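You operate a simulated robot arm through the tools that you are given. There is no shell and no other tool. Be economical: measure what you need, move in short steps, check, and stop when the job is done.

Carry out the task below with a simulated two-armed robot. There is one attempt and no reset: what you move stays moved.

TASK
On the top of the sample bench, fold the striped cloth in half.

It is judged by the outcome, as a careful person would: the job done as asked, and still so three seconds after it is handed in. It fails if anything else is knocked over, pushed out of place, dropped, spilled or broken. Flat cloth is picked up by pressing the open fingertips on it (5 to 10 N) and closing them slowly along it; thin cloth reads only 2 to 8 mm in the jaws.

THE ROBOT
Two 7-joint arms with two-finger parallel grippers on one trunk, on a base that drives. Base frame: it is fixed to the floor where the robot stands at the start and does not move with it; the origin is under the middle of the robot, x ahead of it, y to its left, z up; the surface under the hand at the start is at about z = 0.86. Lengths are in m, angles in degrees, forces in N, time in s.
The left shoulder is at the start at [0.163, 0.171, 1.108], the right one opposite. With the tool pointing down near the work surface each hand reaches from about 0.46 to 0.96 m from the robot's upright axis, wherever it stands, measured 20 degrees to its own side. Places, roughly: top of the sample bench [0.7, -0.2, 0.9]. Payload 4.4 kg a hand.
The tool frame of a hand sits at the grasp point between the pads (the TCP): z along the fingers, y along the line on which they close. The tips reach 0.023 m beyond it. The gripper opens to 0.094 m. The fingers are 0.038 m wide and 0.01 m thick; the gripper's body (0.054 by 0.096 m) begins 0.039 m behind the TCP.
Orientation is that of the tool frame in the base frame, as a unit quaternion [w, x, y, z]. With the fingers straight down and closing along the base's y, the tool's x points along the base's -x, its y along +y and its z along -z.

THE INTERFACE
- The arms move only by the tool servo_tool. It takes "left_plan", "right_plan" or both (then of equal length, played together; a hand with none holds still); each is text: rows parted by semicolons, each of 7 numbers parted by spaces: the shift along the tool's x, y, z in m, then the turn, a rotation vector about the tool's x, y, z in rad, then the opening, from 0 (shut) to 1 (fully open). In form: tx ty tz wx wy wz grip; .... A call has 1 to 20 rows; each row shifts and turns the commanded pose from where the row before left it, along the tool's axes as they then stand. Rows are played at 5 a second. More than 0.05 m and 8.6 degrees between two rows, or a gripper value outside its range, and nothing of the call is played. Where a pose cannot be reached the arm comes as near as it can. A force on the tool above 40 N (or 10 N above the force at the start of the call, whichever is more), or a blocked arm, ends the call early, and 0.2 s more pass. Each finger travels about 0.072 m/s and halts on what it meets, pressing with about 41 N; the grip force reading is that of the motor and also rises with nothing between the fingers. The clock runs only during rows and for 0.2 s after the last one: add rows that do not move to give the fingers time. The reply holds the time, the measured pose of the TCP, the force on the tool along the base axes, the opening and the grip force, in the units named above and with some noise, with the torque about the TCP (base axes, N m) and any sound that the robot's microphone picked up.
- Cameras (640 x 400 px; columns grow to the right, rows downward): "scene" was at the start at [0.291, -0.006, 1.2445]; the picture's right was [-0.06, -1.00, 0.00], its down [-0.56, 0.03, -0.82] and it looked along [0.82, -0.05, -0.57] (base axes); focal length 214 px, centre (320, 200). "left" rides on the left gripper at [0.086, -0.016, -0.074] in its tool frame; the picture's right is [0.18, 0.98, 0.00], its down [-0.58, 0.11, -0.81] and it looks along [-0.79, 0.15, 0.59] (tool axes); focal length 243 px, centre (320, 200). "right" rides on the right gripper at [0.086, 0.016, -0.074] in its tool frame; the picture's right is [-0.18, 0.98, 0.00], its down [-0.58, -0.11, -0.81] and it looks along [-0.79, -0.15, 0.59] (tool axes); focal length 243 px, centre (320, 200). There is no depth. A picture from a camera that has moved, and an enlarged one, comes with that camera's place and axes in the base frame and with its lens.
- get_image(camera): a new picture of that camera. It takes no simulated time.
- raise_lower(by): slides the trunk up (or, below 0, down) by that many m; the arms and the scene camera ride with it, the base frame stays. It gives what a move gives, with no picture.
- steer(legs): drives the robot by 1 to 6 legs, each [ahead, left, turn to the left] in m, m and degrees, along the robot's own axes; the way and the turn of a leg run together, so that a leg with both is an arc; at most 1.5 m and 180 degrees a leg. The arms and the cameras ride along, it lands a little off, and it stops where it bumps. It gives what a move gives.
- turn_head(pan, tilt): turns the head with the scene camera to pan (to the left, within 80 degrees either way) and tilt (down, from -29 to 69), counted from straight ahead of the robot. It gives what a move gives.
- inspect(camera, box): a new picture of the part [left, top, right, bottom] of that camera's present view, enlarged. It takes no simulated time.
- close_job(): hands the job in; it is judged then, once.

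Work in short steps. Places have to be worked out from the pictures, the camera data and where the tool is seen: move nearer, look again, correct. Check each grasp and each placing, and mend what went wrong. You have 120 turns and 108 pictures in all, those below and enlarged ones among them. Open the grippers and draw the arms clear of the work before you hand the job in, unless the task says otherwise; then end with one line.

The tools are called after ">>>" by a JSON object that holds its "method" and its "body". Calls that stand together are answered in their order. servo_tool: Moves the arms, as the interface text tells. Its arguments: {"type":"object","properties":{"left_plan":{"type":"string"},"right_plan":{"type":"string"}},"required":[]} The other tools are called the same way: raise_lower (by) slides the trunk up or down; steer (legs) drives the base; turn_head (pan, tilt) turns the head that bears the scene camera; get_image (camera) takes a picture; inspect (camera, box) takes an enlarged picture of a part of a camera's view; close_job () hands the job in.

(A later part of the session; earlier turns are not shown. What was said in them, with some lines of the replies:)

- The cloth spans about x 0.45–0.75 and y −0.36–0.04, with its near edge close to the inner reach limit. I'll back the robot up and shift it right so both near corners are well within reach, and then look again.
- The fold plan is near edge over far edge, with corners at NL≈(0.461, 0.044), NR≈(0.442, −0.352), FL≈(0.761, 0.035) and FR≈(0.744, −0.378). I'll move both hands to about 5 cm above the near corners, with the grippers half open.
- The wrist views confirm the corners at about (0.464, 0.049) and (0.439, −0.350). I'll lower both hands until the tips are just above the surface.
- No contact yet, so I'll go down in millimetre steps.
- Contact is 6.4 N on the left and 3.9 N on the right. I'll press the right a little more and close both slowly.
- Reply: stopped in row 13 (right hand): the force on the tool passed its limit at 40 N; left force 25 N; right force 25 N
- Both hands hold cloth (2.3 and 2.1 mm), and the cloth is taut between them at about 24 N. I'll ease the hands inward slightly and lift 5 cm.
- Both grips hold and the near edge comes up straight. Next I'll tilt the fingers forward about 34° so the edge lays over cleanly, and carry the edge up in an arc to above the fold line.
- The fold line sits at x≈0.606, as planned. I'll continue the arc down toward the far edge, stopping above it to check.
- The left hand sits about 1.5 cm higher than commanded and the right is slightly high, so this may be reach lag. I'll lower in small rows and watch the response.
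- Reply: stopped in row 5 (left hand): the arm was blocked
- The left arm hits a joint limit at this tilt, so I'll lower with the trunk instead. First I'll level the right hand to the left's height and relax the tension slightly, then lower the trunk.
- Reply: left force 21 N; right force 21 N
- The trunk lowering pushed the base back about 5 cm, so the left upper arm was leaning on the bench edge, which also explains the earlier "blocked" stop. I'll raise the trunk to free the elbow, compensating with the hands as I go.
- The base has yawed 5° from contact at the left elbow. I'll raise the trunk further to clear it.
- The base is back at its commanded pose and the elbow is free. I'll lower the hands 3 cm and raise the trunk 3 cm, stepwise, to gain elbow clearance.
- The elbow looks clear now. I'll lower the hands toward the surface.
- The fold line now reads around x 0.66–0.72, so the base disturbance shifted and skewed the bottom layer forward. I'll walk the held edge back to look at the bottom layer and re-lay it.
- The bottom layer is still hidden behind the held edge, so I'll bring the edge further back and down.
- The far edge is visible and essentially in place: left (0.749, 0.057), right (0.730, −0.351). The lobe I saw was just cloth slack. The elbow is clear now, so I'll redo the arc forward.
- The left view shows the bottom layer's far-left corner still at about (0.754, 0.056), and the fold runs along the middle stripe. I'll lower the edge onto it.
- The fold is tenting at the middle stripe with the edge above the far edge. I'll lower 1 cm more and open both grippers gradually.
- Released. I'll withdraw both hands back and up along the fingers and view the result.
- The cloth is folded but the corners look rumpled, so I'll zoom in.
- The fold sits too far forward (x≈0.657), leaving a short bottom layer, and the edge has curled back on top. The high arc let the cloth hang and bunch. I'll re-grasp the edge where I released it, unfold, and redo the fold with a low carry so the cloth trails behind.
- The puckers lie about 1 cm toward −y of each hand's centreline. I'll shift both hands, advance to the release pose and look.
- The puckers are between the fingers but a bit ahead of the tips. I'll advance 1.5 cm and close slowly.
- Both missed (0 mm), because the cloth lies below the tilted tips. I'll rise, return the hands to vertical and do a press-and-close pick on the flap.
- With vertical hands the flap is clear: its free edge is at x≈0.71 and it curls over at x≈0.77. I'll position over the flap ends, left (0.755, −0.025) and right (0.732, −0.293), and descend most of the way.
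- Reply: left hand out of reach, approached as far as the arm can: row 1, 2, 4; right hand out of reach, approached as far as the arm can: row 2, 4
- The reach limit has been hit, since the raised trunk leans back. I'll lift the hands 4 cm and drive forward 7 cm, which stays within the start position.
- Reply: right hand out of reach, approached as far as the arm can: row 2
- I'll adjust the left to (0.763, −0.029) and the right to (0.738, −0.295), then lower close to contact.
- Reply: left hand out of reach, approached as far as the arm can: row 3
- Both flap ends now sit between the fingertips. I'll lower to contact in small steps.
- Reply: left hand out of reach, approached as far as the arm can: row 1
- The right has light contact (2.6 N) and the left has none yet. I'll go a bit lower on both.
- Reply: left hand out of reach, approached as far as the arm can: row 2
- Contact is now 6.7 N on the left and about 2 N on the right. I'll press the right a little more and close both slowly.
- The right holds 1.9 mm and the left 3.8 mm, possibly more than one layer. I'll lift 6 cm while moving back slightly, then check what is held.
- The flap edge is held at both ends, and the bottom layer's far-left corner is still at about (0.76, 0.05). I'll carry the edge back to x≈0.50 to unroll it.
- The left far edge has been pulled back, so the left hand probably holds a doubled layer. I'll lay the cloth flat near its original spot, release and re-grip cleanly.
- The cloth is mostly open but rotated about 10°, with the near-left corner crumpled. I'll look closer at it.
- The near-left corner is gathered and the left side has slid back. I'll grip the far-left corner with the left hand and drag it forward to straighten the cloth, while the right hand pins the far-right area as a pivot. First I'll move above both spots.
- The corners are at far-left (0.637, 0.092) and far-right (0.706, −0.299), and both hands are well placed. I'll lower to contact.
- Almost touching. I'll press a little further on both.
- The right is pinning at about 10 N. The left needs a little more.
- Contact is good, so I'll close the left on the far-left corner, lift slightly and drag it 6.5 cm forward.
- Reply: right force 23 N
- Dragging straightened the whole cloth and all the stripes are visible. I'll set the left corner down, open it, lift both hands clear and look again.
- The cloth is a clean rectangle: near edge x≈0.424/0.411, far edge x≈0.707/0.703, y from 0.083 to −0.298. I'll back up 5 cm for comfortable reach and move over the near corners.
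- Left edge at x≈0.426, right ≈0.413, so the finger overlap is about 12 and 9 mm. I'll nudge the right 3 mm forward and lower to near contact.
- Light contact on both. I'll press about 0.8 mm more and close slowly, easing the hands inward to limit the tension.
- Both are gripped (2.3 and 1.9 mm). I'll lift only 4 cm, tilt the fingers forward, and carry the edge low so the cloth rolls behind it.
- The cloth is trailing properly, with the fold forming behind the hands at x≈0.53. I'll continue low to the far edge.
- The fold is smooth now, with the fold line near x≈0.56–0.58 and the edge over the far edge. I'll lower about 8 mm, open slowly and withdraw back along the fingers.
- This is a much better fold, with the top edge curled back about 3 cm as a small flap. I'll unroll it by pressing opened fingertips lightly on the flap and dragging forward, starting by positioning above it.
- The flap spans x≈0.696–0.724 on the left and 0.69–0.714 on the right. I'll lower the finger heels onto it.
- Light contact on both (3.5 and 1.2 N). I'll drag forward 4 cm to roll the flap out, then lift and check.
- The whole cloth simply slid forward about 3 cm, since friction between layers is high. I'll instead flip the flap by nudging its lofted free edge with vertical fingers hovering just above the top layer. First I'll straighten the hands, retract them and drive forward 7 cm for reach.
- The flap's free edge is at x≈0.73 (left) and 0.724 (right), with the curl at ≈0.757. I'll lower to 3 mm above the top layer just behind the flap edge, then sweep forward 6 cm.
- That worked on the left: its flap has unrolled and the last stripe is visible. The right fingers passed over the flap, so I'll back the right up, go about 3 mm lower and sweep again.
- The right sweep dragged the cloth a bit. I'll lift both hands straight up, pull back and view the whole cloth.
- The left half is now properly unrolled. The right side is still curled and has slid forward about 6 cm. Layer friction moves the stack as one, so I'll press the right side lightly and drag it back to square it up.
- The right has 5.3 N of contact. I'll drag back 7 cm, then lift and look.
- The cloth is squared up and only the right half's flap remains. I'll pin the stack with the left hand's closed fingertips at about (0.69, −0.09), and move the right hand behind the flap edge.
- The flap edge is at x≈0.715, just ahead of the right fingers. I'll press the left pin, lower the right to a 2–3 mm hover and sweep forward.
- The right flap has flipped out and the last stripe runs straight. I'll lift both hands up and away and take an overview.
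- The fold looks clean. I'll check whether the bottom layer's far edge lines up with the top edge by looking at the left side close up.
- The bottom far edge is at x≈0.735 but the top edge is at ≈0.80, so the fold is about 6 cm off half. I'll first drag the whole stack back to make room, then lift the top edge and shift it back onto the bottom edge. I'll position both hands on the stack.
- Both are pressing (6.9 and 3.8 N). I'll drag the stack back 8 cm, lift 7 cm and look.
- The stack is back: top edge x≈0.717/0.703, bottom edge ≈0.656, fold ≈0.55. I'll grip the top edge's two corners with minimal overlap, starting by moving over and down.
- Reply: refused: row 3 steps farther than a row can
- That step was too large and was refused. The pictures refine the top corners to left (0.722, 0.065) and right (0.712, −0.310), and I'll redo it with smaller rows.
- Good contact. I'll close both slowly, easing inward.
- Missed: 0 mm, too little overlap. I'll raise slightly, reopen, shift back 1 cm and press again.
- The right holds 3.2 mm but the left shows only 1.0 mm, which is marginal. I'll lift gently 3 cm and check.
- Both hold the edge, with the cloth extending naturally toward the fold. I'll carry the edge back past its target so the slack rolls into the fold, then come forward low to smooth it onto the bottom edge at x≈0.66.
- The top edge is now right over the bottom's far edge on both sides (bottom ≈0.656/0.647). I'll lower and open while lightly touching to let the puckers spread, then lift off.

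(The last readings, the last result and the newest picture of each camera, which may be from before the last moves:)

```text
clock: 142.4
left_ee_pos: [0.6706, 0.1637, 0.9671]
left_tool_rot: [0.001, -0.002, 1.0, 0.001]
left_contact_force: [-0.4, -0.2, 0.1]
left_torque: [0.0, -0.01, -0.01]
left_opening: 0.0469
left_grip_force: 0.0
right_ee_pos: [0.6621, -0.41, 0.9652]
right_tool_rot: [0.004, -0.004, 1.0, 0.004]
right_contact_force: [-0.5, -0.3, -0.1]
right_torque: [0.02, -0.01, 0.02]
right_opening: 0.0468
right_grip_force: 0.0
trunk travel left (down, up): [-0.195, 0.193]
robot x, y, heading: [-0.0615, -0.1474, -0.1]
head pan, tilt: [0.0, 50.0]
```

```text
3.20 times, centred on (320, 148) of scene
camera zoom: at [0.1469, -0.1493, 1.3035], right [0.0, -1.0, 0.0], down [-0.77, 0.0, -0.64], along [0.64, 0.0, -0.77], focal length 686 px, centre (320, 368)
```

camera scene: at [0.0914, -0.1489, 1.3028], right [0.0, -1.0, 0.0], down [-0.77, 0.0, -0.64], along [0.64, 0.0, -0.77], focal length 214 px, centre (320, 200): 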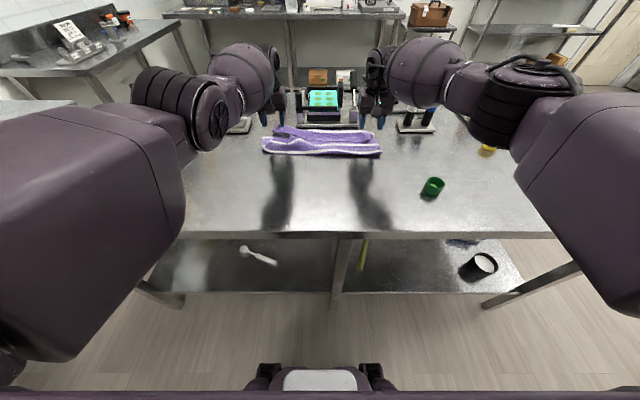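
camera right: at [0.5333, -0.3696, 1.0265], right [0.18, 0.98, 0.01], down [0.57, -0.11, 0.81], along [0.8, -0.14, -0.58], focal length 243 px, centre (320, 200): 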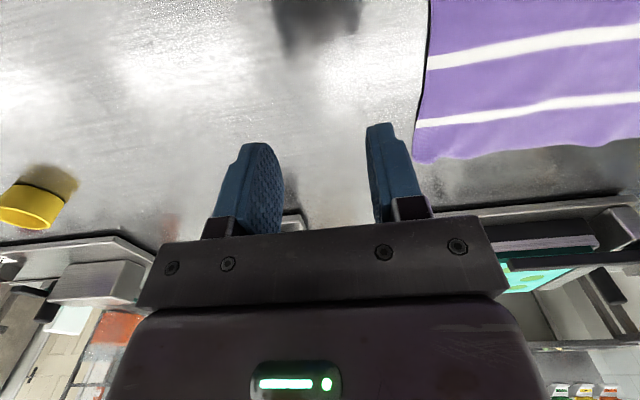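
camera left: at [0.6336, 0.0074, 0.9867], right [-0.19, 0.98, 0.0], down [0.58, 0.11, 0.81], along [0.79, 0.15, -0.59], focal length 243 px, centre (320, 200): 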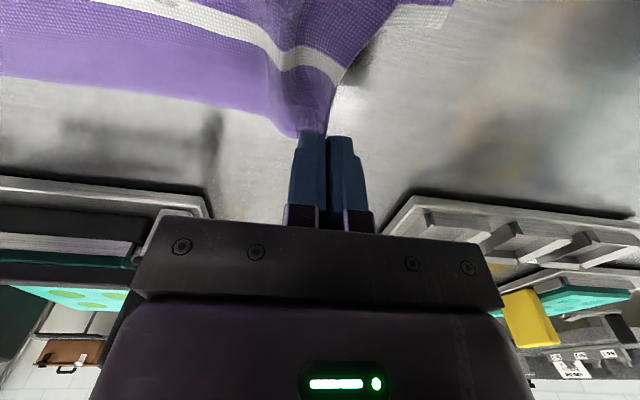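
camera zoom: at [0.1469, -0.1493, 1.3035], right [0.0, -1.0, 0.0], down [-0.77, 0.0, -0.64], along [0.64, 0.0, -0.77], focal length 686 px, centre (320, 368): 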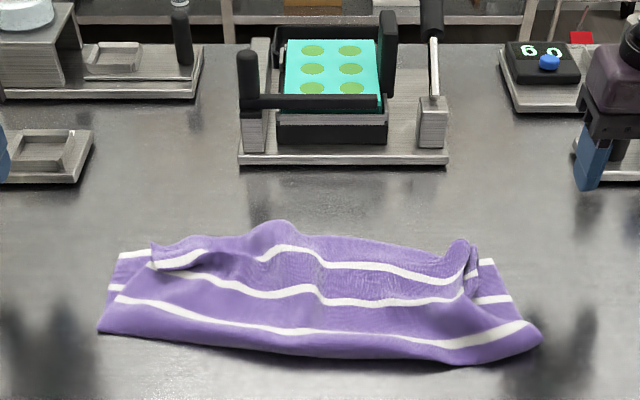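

The edges are aligned, but the pinches left humps along the top edge. I'll pin the stack's centre with the right hand and use the left fingertips to stroke the top-left part outward, which takes up the slack.

>>> {"method": "servo_tool", "body": {"left_plan": "0.0064 -0.036 0 0 0 0 0.3; 0.0064 -0.036 0 0 0 0 0.3; 0.0064 -0.036 0 0 0 0 0.3; 0.0064 -0.036 0 0 0 0 0.3; 0 0 0.03 0 0 0 0.3; 0 0 0.03 0 0 0 0.3; 0 0 0.016 0 0 0 0.3; 0 0 0.002 0 0 0 0.3; 0 0 0 0 0 0 0.3", "right_plan": "0.0103 0.04 0 0 0 0 0; 0.0103 0.04 0 0 0 0 0; 0.0103 0.04 0 0 0 0 0; 0.0103 0.04 0 0 0 0 0; 0.0103 0.04 0 0 0 0 0; 0.0103 0.04 0.02 0 0 0 0; 0 0 0.035 0 0 0 0; 0 0 0.022 0 0 0 0; 0 0 0.002 0 0 0 0"}}

```text
clock: 144.4
left_ee_pos: [0.6466, 0.0206, 0.8882]
left_tool_rot: [0.001, -0.003, 1.0, 0.002]
left_contact_force: [0.7, -0.6, 2.2]
left_torque: [-0.08, -0.01, 0.02]
left_opening: 0.0283
left_grip_force: 0.1
right_ee_pos: [0.5993, -0.1678, 0.8875]
right_tool_rot: [0.006, -0.004, 1.0, 0.004]
right_contact_force: [-0.7, 0.4, 0.3]
right_torque: [0.04, 0.0, 0.02]
right_opening: 0.0
right_grip_force: 41.0
trunk travel left (down, up): [-0.195, 0.193]
robot x, y, heading: [-0.0605, -0.1492, -0.1]
head pan, tilt: [0.0, 50.0]
```

The left has 2.2 N of contact. I'll press the right pin and then stroke the left outward 3 cm.

>>> {"method": "servo_tool", "body": {"left_plan": "0 0 0 0 0 0 0.3; 0 0 0 0 0 0 0.3; 0 0 0.0003 0 0 0 0.3; 0 0.006 0 0 0 0 0.3; 0 0.006 0 0 0 0 0.3; 0 0.006 0 0 0 0 0.3; 0 0.006 0 0 0 0 0.3; 0 0.006 0 0 0 0 0.3; 0 0 0 0 0 0 0.3; 0 0 -0.03 0 0 0 0.3; 0 0 -0.04 0 0 0 0.3", "right_plan": "0 0 0.0015 0 0 0 0; 0 0 0.0015 0 0 0 0; 0 0 0.0008 0 0 0 0; 0 0 0 0 0 0 0; 0 0 0 0 0 0 0; 0 0 0 0 0 0 0; 0 0 0 0 0 0 0; 0 0 0 0 0 0 0; 0 0 0 0 0 0 0; 0 0 0 0 0 0 0; 0 0 0 0 0 0 0"}}

>>> {"method": "inspect", "body": {"camera": "scene", "box": [220, 85, 420, 210]}}

```text
clock: 146.8
left_ee_pos: [0.6442, 0.0506, 0.9588]
left_tool_rot: [0.001, -0.002, 1.0, 0.001]
left_contact_force: [-0.7, -0.8, -0.8]
left_torque: [-0.03, 0.01, -0.01]
left_opening: 0.0283
left_grip_force: 0.0
right_ee_pos: [0.5982, -0.1683, 0.8848]
right_tool_rot: [0.006, -0.004, 1.0, 0.004]
right_contact_force: [0.3, -2.4, 10.3]
right_torque: [-0.07, 0.0, 0.0]
right_opening: 0.0
right_grip_force: 40.9
trunk travel left (down, up): [-0.195, 0.193]
robot x, y, heading: [-0.0636, -0.1476, -0.3]
head pan, tilt: [0.0, 50.0]
```

```text
3.20 times, centred on (320, 148) of scene
camera zoom: at [0.1462, -0.1489, 1.3037], right [0.0, -1.0, 0.0], down [-0.77, 0.0, -0.64], along [0.64, 0.0, -0.77], focal length 686 px, centre (320, 368)
```

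zoom: 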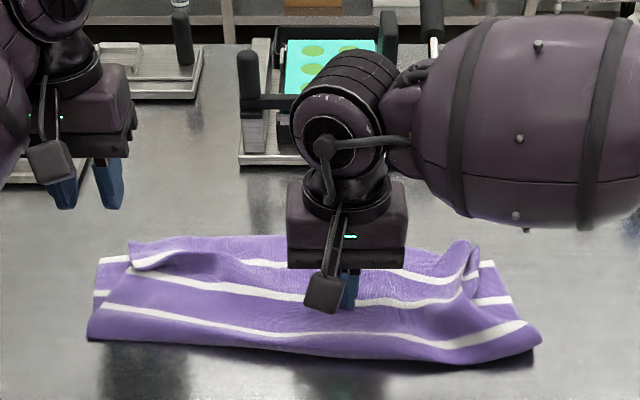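

The left hump is smoothed out. Now I'll mirror it: the left pins the centre while the right strokes the right corner pucker outward.

>>> {"method": "servo_tool", "body": {"left_plan": "0 0 0 0 0 0 0; 0 0 0 0 0 0 0; 0.011 -0.035 0 0 0 0 0; 0.011 -0.035 0 0 0 0 0; 0.011 -0.035 0 0 0 0 0; 0.011 -0.035 0 0 0 0 0; 0 0 0.03 0 0 0 0; 0 0 0.03 0 0 0 0; 0 0 0.012 0 0 0 0; 0 0 0.0015 0 0 0 0; 0 0 0 0 0 0 0", "right_plan": "0 0 -0.025 0 0 0 0; 0 0 -0.025 0 0 0 0; -0.01 -0.0292 0 0 0 0 0.3; -0.01 -0.0292 0 0 0 0 0.3; -0.01 -0.0292 0 0 0 0 0.3; -0.01 -0.0292 0 0 0 0 0.3; 0 0 0.02 0 0 0 0.3; 0 0 0.02 0 0 0 0.3; 0 0 0.006 0 0 0 0.3; 0 0 0.001 0 0 0 0.3; 0 0 0 0 0 0 0.3"}}

```text
clock: 149.2
left_ee_pos: [0.6022, -0.0908, 0.8851]
left_tool_rot: [0.003, -0.002, 1.0, 0.002]
left_contact_force: [1.2, 0.8, 10.9]
left_torque: [0.03, -0.07, -0.01]
left_opening: 0.0
left_grip_force: 41.2
right_ee_pos: [0.6397, -0.2856, 0.8872]
right_tool_rot: [0.006, -0.004, 1.0, 0.003]
right_contact_force: [0.1, -1.1, 0.7]
right_torque: [0.0, -0.03, 0.01]
right_opening: 0.0283
right_grip_force: 0.0
trunk travel left (down, up): [-0.195, 0.193]
robot x, y, heading: [-0.0633, -0.1487, -0.1]
head pan, tilt: [0.0, 50.0]
```

The left pin is at 11 N and the right is just above contact. I'll press the right lightly and stroke outward 3 cm, then lift.

>>> {"method": "servo_tool", "body": {"left_plan": "0 0 0 0 0 0 0; 0 0 0 0 0 0 0; 0 0 0 0 0 0 0; 0 0 0 0 0 0 0; 0 0 0 0 0 0 0; 0 0 0 0 0 0 0; 0 0 0 0 0 0 0; 0 0 0 0 0 0 0; 0 0 -0.03 0 0 0 0; 0 0 -0.04 0 0 0 0; 0.03 0.04 0 0 0 0 0; 0.03 0.04 0 0 0 0 0; 0.03 0.04 0 0 0 0 0; 0 0.04 0 0 0 0 0.5; 0 0.04 0 0 0 0 0.5", "right_plan": "0 0 0.0012 0 0 0 0.3; 0 0 0.0008 0 0 0 0.3; 0 -0.006 0 0 0 0 0.3; 0 -0.006 0 0 0 0 0.3; 0 -0.006 0 0 0 0 0.3; 0 -0.006 0 0 0 0 0.3; 0 -0.006 0 0 0 0 0.3; 0 0 0 0 0 0 0.3; 0 0 -0.03 0 0 0 0.3; 0 0 -0.04 0 0 0 0.3; 0.03 -0.03 0 0 0 0 0.5; 0.03 -0.03 0 0 0 0 0.5; 0.03 -0.03 0 0 0 0 0.5; 0 -0.02 0 0 0 0 0.5; 0 0 0 0 0 0 0.5"}}

>>> {"method": "inspect", "body": {"camera": "scene", "box": [220, 85, 420, 210]}}

```text
clock: 152.4
left_ee_pos: [0.5109, 0.1086, 0.9538]
left_tool_rot: [0.001, -0.003, 1.0, 0.002]
left_contact_force: [-0.7, -0.1, -0.1]
left_torque: [-0.04, 0.04, 0.01]
left_opening: 0.0469
left_grip_force: 0.0
right_ee_pos: [0.5506, -0.4254, 0.9549]
right_tool_rot: [0.005, -0.005, 1.0, 0.004]
right_contact_force: [0.5, 0.4, 0.0]
right_torque: [0.01, -0.01, -0.05]
right_opening: 0.0471
right_grip_force: 0.1
trunk travel left (down, up): [-0.195, 0.193]
robot x, y, heading: [-0.066, -0.1477, 0.1]
head pan, tilt: [0.0, 50.0]
```

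```text
3.20 times, centred on (320, 148) of scene
camera zoom: at [0.1466, -0.1484, 1.3036], right [0.0, -1.0, 0.0], down [-0.77, 0.0, -0.64], along [0.64, 0.0, -0.77], focal length 686 px, centre (320, 368)
```

zoom: 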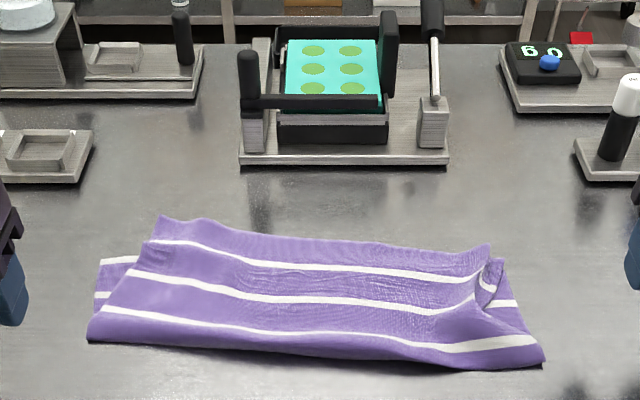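

The right half is good, but the top-left corner has unrolled to about (0.71, 0.01), ahead of the bottom corner at (0.655, 0.06). I'll pin the centre with the right hand, re-grip the left corner and carry it back and outward.

>>> {"method": "servo_tool", "body": {"left_plan": "-0.032 -0.02 0 0 0 0 0.5; -0.032 -0.02 0 0 0 0 0.5; -0.032 -0.02 0 0 0 0 0.5; -0.032 -0.02 0 0 0 0 0.5; -0.032 -0.02 0 0 0 0 0.5; -0.032 -0.02 0 0 0 0 0.5; 0 0 0.03 0 0 0 0.5; 0 0 0.03 0 0 0 0.5; 0 0 0.006 0 0 0 0.5; 0 0 0.001 0 0 0 0.5; 0 0 0 0 0 0 0.5", "right_plan": "-0.0066 0.0425 0 0 0 0 0; -0.0066 0.0425 0 0 0 0 0; -0.0066 0.0425 0 0 0 0 0; -0.0066 0.0425 0 0 0 0 0; -0.0066 0.0425 0 0 0 0 0; -0.0066 0.0425 0 0 0 0 0; 0 0 0.03 0 0 0 0; 0 0 0.03 0 0 0 0; 0 0 0.009 0 0 0 0; 0 0 0.0015 0 0 0 0; 0 0 0 0 0 0 0"}}

```text
clock: 154.8
left_ee_pos: [0.7051, -0.0088, 0.887]
left_tool_rot: [0.0, -0.003, 1.0, 0.002]
left_contact_force: [0.1, -0.7, 0.7]
left_torque: [0.01, 0.0, 0.01]
left_opening: 0.0467
left_grip_force: 0.1
right_ee_pos: [0.5885, -0.1712, 0.8841]
right_tool_rot: [0.006, -0.004, 1.0, 0.003]
right_contact_force: [0.4, -0.4, 4.6]
right_torque: [-0.02, 0.05, 0.03]
right_opening: 0.0
right_grip_force: 40.9
trunk travel left (down, up): [-0.195, 0.193]
robot x, y, heading: [-0.0622, -0.1493, -0.1]
head pan, tilt: [0.0, 50.0]
```

>>> {"method": "servo_tool", "body": {"left_plan": "0 0 0.0015 0 0 0 0.5; 0 0 0.0012 0 0 0 0.5; 0 0 0 0 0 0 0.5", "right_plan": "0 0 0.0006 0 0 0 0; 0 0 0 0 0 0 0; 0 0 0 0 0 0 0"}}

```text
clock: 155.6
left_ee_pos: [0.7045, -0.0102, 0.8848]
left_tool_rot: [0.001, -0.003, 1.0, 0.001]
left_contact_force: [0.4, 0.5, 1.0]
left_torque: [0.0, 0.0, 0.03]
left_opening: 0.0471
left_grip_force: 0.0
right_ee_pos: [0.5888, -0.1703, 0.8857]
right_tool_rot: [0.007, -0.003, 1.0, 0.003]
right_contact_force: [0.8, -1.3, 8.8]
right_torque: [0.0, 0.07, 0.01]
right_opening: 0.0
right_grip_force: 41.3
trunk travel left (down, up): [-0.195, 0.193]
robot x, y, heading: [-0.0635, -0.1478, -0.1]
head pan, tilt: [0.0, 50.0]
```

The left needs about 1 mm more press, and then I'll close.

>>> {"method": "servo_tool", "body": {"left_plan": "0 0 0.001 0 0 0 0.5; 0 0 0.0006 0 0 0 0.5; 0 0 0 0 0 0 0.43; 0 0 0 0 0 0 0.36; 0 0 0 0 0 0 0.28; 0 0 0 0 0 0 0.2; 0 0 0 0 0 0 0.1; 0 0 0 0 0 0 0; 0 0 0 0 0 0 0; 0 0 0 0 0 0 0"}}

```text
clock: 157.8
left_ee_pos: [0.7028, -0.0093, 0.8842]
left_tool_rot: [0.003, -0.003, 1.0, 0.002]
left_contact_force: [1.9, -0.2, 19.0]
left_torque: [-0.06, 0.17, -0.01]
left_opening: 0.0024
left_grip_force: 40.9
right_ee_pos: [0.5876, -0.1709, 0.8851]
right_tool_rot: [0.006, -0.003, 1.0, 0.003]
right_contact_force: [-0.4, 0.1, 3.8]
right_torque: [0.02, 0.05, 0.0]
right_opening: 0.0
right_grip_force: 40.6
trunk travel left (down, up): [-0.195, 0.193]
robot x, y, heading: [-0.0629, -0.1466, -0.1]
head pan, tilt: [0.0, 50.0]
```

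Gripped (2.4 mm). I'll carry the corner up, back and outward, then forward low to about (0.658, 0.036), set it down, open and lift.

>>> {"method": "servo_tool", "body": {"left_plan": "0.01 0.006 -0.01 0 0 0 0; 0.01 0.006 -0.01 0 0 0 0; 0.01 0.006 -0.01 0 0 0 0; 0.01 0.006 -0.01 0 0 0 0; 0.015 0.007 0 0 0 0 0; 0.015 0.007 0 0 0 0 0; 0.015 0.007 0 0 0 0 0; 0.015 0.001 0 0 0 0 0; 0 0 0.01 0 0 0 0; 0 0 0.01 0 0 0 0; -0.011 0 0.001 0 0 0 0; -0.011 0 0.001 0 0 0 0; -0.011 0 0.001 0 0 0 0; -0.011 0 0.001 0 0 0 0; -0.011 0 0.001 0 0 0 0; 0 0 0.008 0 0 0 0; 0 0 0.005 0 0 0 0; 0 0 0 0 0 0 0"}}

>>> {"method": "servo_tool", "body": {"left_plan": "0 0 0 0 0 0 0.1; 0 0 0 0 0 0 0.2; 0 0 0 0 0 0 0.3; 0 0 0 0 0 0 0.4; 0 0 0 0 0 0 0.5; 0 0 0 0 0 0 0.5; 0 0 -0.03 0 0 0 0.5; 0 0 -0.04 0 0 0 0.5; 0.02 0.04 0 0 0 0 0.5; 0.02 0.04 0 0 0 0 0.5; 0.02 0.04 0 0 0 0 0.5", "right_plan": "0 0 0 0 0 0 0; 0 0 0 0 0 0 0; 0 0 0 0 0 0 0; 0 0 0 0 0 0 0; 0 0 0 0 0 0 0; 0 0 0 0 0 0 0; 0 0 -0.03 0 0 0 0; 0 0 -0.04 0 0 0 0; 0.01 -0.04 0 0 0 0 0.3; 0.01 -0.045 0 0 0 0 0.5; 0 -0.045 0 0 0 0 0.5"}}

>>> {"method": "inspect", "body": {"camera": "scene", "box": [220, 85, 420, 210]}}

```text
clock: 161.6
left_ee_pos: [0.6589, 0.0355, 0.8854]
left_tool_rot: [0.002, -0.004, 1.0, 0.001]
left_contact_force: [-0.6, -3.6, 1.2]
left_torque: [-0.07, 0.03, 0.09]
left_opening: 0.0026
left_grip_force: 41.1
right_ee_pos: [0.5882, -0.1698, 0.8851]
right_tool_rot: [0.006, -0.004, 1.0, 0.003]
right_contact_force: [0.1, 3.7, 14.6]
right_torque: [0.08, 0.11, 0.0]
right_opening: 0.0
right_grip_force: 40.7
trunk travel left (down, up): [-0.195, 0.193]
robot x, y, heading: [-0.0618, -0.1505, -0.0]
head pan, tilt: [0.0, 50.0]
```

```text
clock: 164.0
left_ee_pos: [0.599, 0.1563, 0.957]
left_tool_rot: [0.002, -0.003, 1.0, 0.002]
left_contact_force: [-0.3, 0.9, 0.3]
left_torque: [-0.03, 0.02, 0.0]
left_opening: 0.0472
left_grip_force: 0.0
right_ee_pos: [0.5679, -0.301, 0.9527]
right_tool_rot: [0.005, -0.004, 1.0, 0.004]
right_contact_force: [-0.1, -0.5, 0.0]
right_torque: [0.0, -0.03, 0.02]
right_opening: 0.0473
right_grip_force: 0.1
trunk travel left (down, up): [-0.195, 0.193]
robot x, y, heading: [-0.0645, -0.1485, 0.2]
head pan, tilt: [0.0, 50.0]
```

```text
3.20 times, centred on (320, 148) of scene
camera zoom: at [0.1466, -0.1493, 1.3036], right [0.0, -1.0, 0.0], down [-0.77, 0.0, -0.64], along [0.64, 0.0, -0.77], focal length 686 px, centre (320, 368)
```

zoom: 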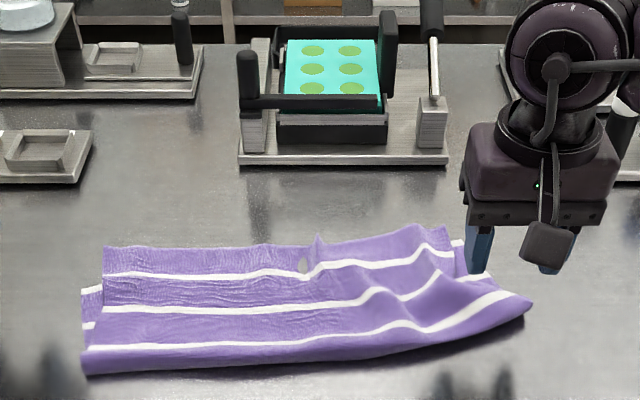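

The left is flat now, but the right side has humps and its fold lags forward, with the fold sloping from 0.51 on the left to 0.58 on the right. The press-and-drag-back that squared it before should work again, so I'll put the right fingertips near the right fold and press.

>>> {"method": "servo_tool", "body": {"right_plan": "-0.02 0.005 0 0 0 0 0.6; -0.02 0.005 0 0 0 0 0.6; -0.017 0.006 0 0 0 0 0.6; 0 0 0.03 0 0 0 0.6; 0 0 0.025 0 0 0 0.6; 0 0 0.008 0 0 0 0.6; 0 0 0.003 0 0 0 0.6; 0 0 0.001 0 0 0 0.6; 0 0 0 0 0 0 0.6"}}

```text
clock: 166.0
left_ee_pos: [0.5995, 0.1551, 0.9552]
left_tool_rot: [0.001, -0.003, 1.0, 0.002]
left_contact_force: [0.1, 0.1, 1.0]
left_torque: [-0.02, 0.0, 0.01]
left_opening: 0.0468
left_grip_force: 0.1
right_ee_pos: [0.6257, -0.2849, 0.8863]
right_tool_rot: [0.005, -0.004, 1.0, 0.003]
right_contact_force: [0.1, -0.3, 0.2]
right_torque: [-0.02, 0.01, -0.02]
right_opening: 0.0563
right_grip_force: 0.1
trunk travel left (down, up): [-0.195, 0.193]
robot x, y, heading: [-0.0651, -0.1498, 0.2]
head pan, tilt: [0.0, 50.0]
```

I'll press about 1.5 mm, then drag back 6 cm with a slight outward component and lift away.

>>> {"method": "servo_tool", "body": {"right_plan": "0 0 0.001 0 0 0 0.6; 0 0 0.0007 0 0 0 0.6; 0.01 -0.002 0 0 0 0 0.6; 0.01 -0.002 0 0 0 0 0.6; 0.01 -0.002 0 0 0 0 0.6; 0.01 -0.002 0 0 0 0 0.6; 0.01 -0.002 0 0 0 0 0.6; 0.01 -0.002 0 0 0 0 0.6; 0 0 0 0 0 0 0.6; 0 0 -0.03 0 0 0 0.6; 0 0 -0.04 0 0 0 0.6; 0 -0.045 0 0 0 0 0.6; 0 -0.045 0 0 0 0 0.6; 0 -0.03 0 0 0 0 0.6"}}

>>> {"method": "inspect", "body": {"camera": "scene", "box": [220, 85, 420, 210]}}

```text
clock: 169.0
left_ee_pos: [0.5991, 0.1549, 0.955]
left_tool_rot: [0.001, -0.003, 1.0, 0.002]
left_contact_force: [0.6, -0.1, 0.2]
left_torque: [0.02, 0.03, -0.01]
left_opening: 0.047
left_grip_force: 0.0
right_ee_pos: [0.567, -0.4178, 0.9526]
right_tool_rot: [0.006, -0.005, 1.0, 0.003]
right_contact_force: [0.3, 0.4, -0.1]
right_torque: [0.04, 0.02, 0.01]
right_opening: 0.0562
right_grip_force: 0.2
trunk travel left (down, up): [-0.195, 0.193]
robot x, y, heading: [-0.0659, -0.1464, 0.1]
head pan, tilt: [0.0, 50.0]
```

```text
3.20 times, centred on (320, 148) of scene
camera zoom: at [0.147, -0.1497, 1.3035], right [0.0, -1.0, 0.0], down [-0.77, 0.0, -0.64], along [0.64, 0.0, -0.77], focal length 686 px, centre (320, 368)
```

zoom: 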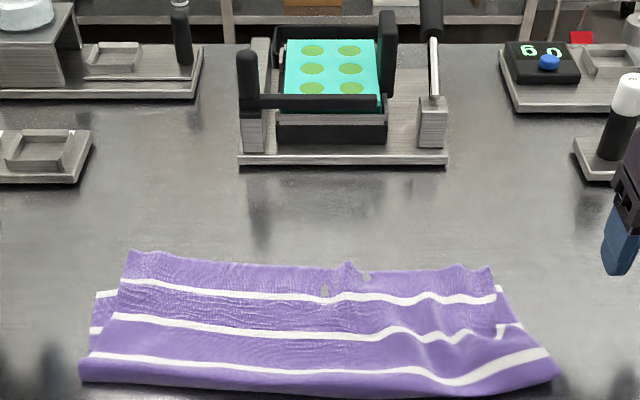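

The cloth is now squared and folded across its middle. I have no pictures left, so I'll open both grippers, raise the arms well clear and hand in.

>>> {"method": "servo_tool", "body": {"left_plan": "0 0 -0.04 0 0 0 1; 0 0.02 -0.04 0 0 0 1; 0 0.02 -0.04 0 0 0 1; 0 0 0 0 0 0 1; 0 0 0 0 0 0 1", "right_plan": "0 0 -0.04 0 0 0 1; 0 -0.02 -0.04 0 0 0 1; 0 -0.02 -0.04 0 0 0 1; 0 0 0 0 0 0 1; 0 0 0 0 0 0 1"}}

>>> {"method": "close_job", "body": {}}

```text
clock: 170.2
left_ee_pos: [0.5973, 0.1958, 1.0756]
left_tool_rot: [0.001, -0.003, 1.0, 0.001]
left_contact_force: [-0.6, -0.2, 0.1]
left_torque: [-0.01, -0.01, 0.02]
left_opening: 0.0941
left_grip_force: 0.1
right_ee_pos: [0.5642, -0.4589, 1.0745]
right_tool_rot: [0.007, -0.004, 1.0, 0.004]
right_contact_force: [-0.6, 0.1, -0.7]
right_torque: [0.01, -0.04, 0.02]
right_opening: 0.0939
right_grip_force: 0.1
trunk travel left (down, up): [-0.195, 0.193]
robot x, y, heading: [-0.0628, -0.1525, 0.3]
head pan, tilt: [0.0, 50.0]
```

```text
The job is handed in.
```

I handed in the striped cloth folded once, near edge over far edge, but it is not an exact half: in the last picture the top edge overhangs the bottom edge by about 4–5 cm on the left and 2 cm on the right, with some wrinkles on the right; nothing else looked disturbed in that view, and both grippers are open and clear of the cloth.
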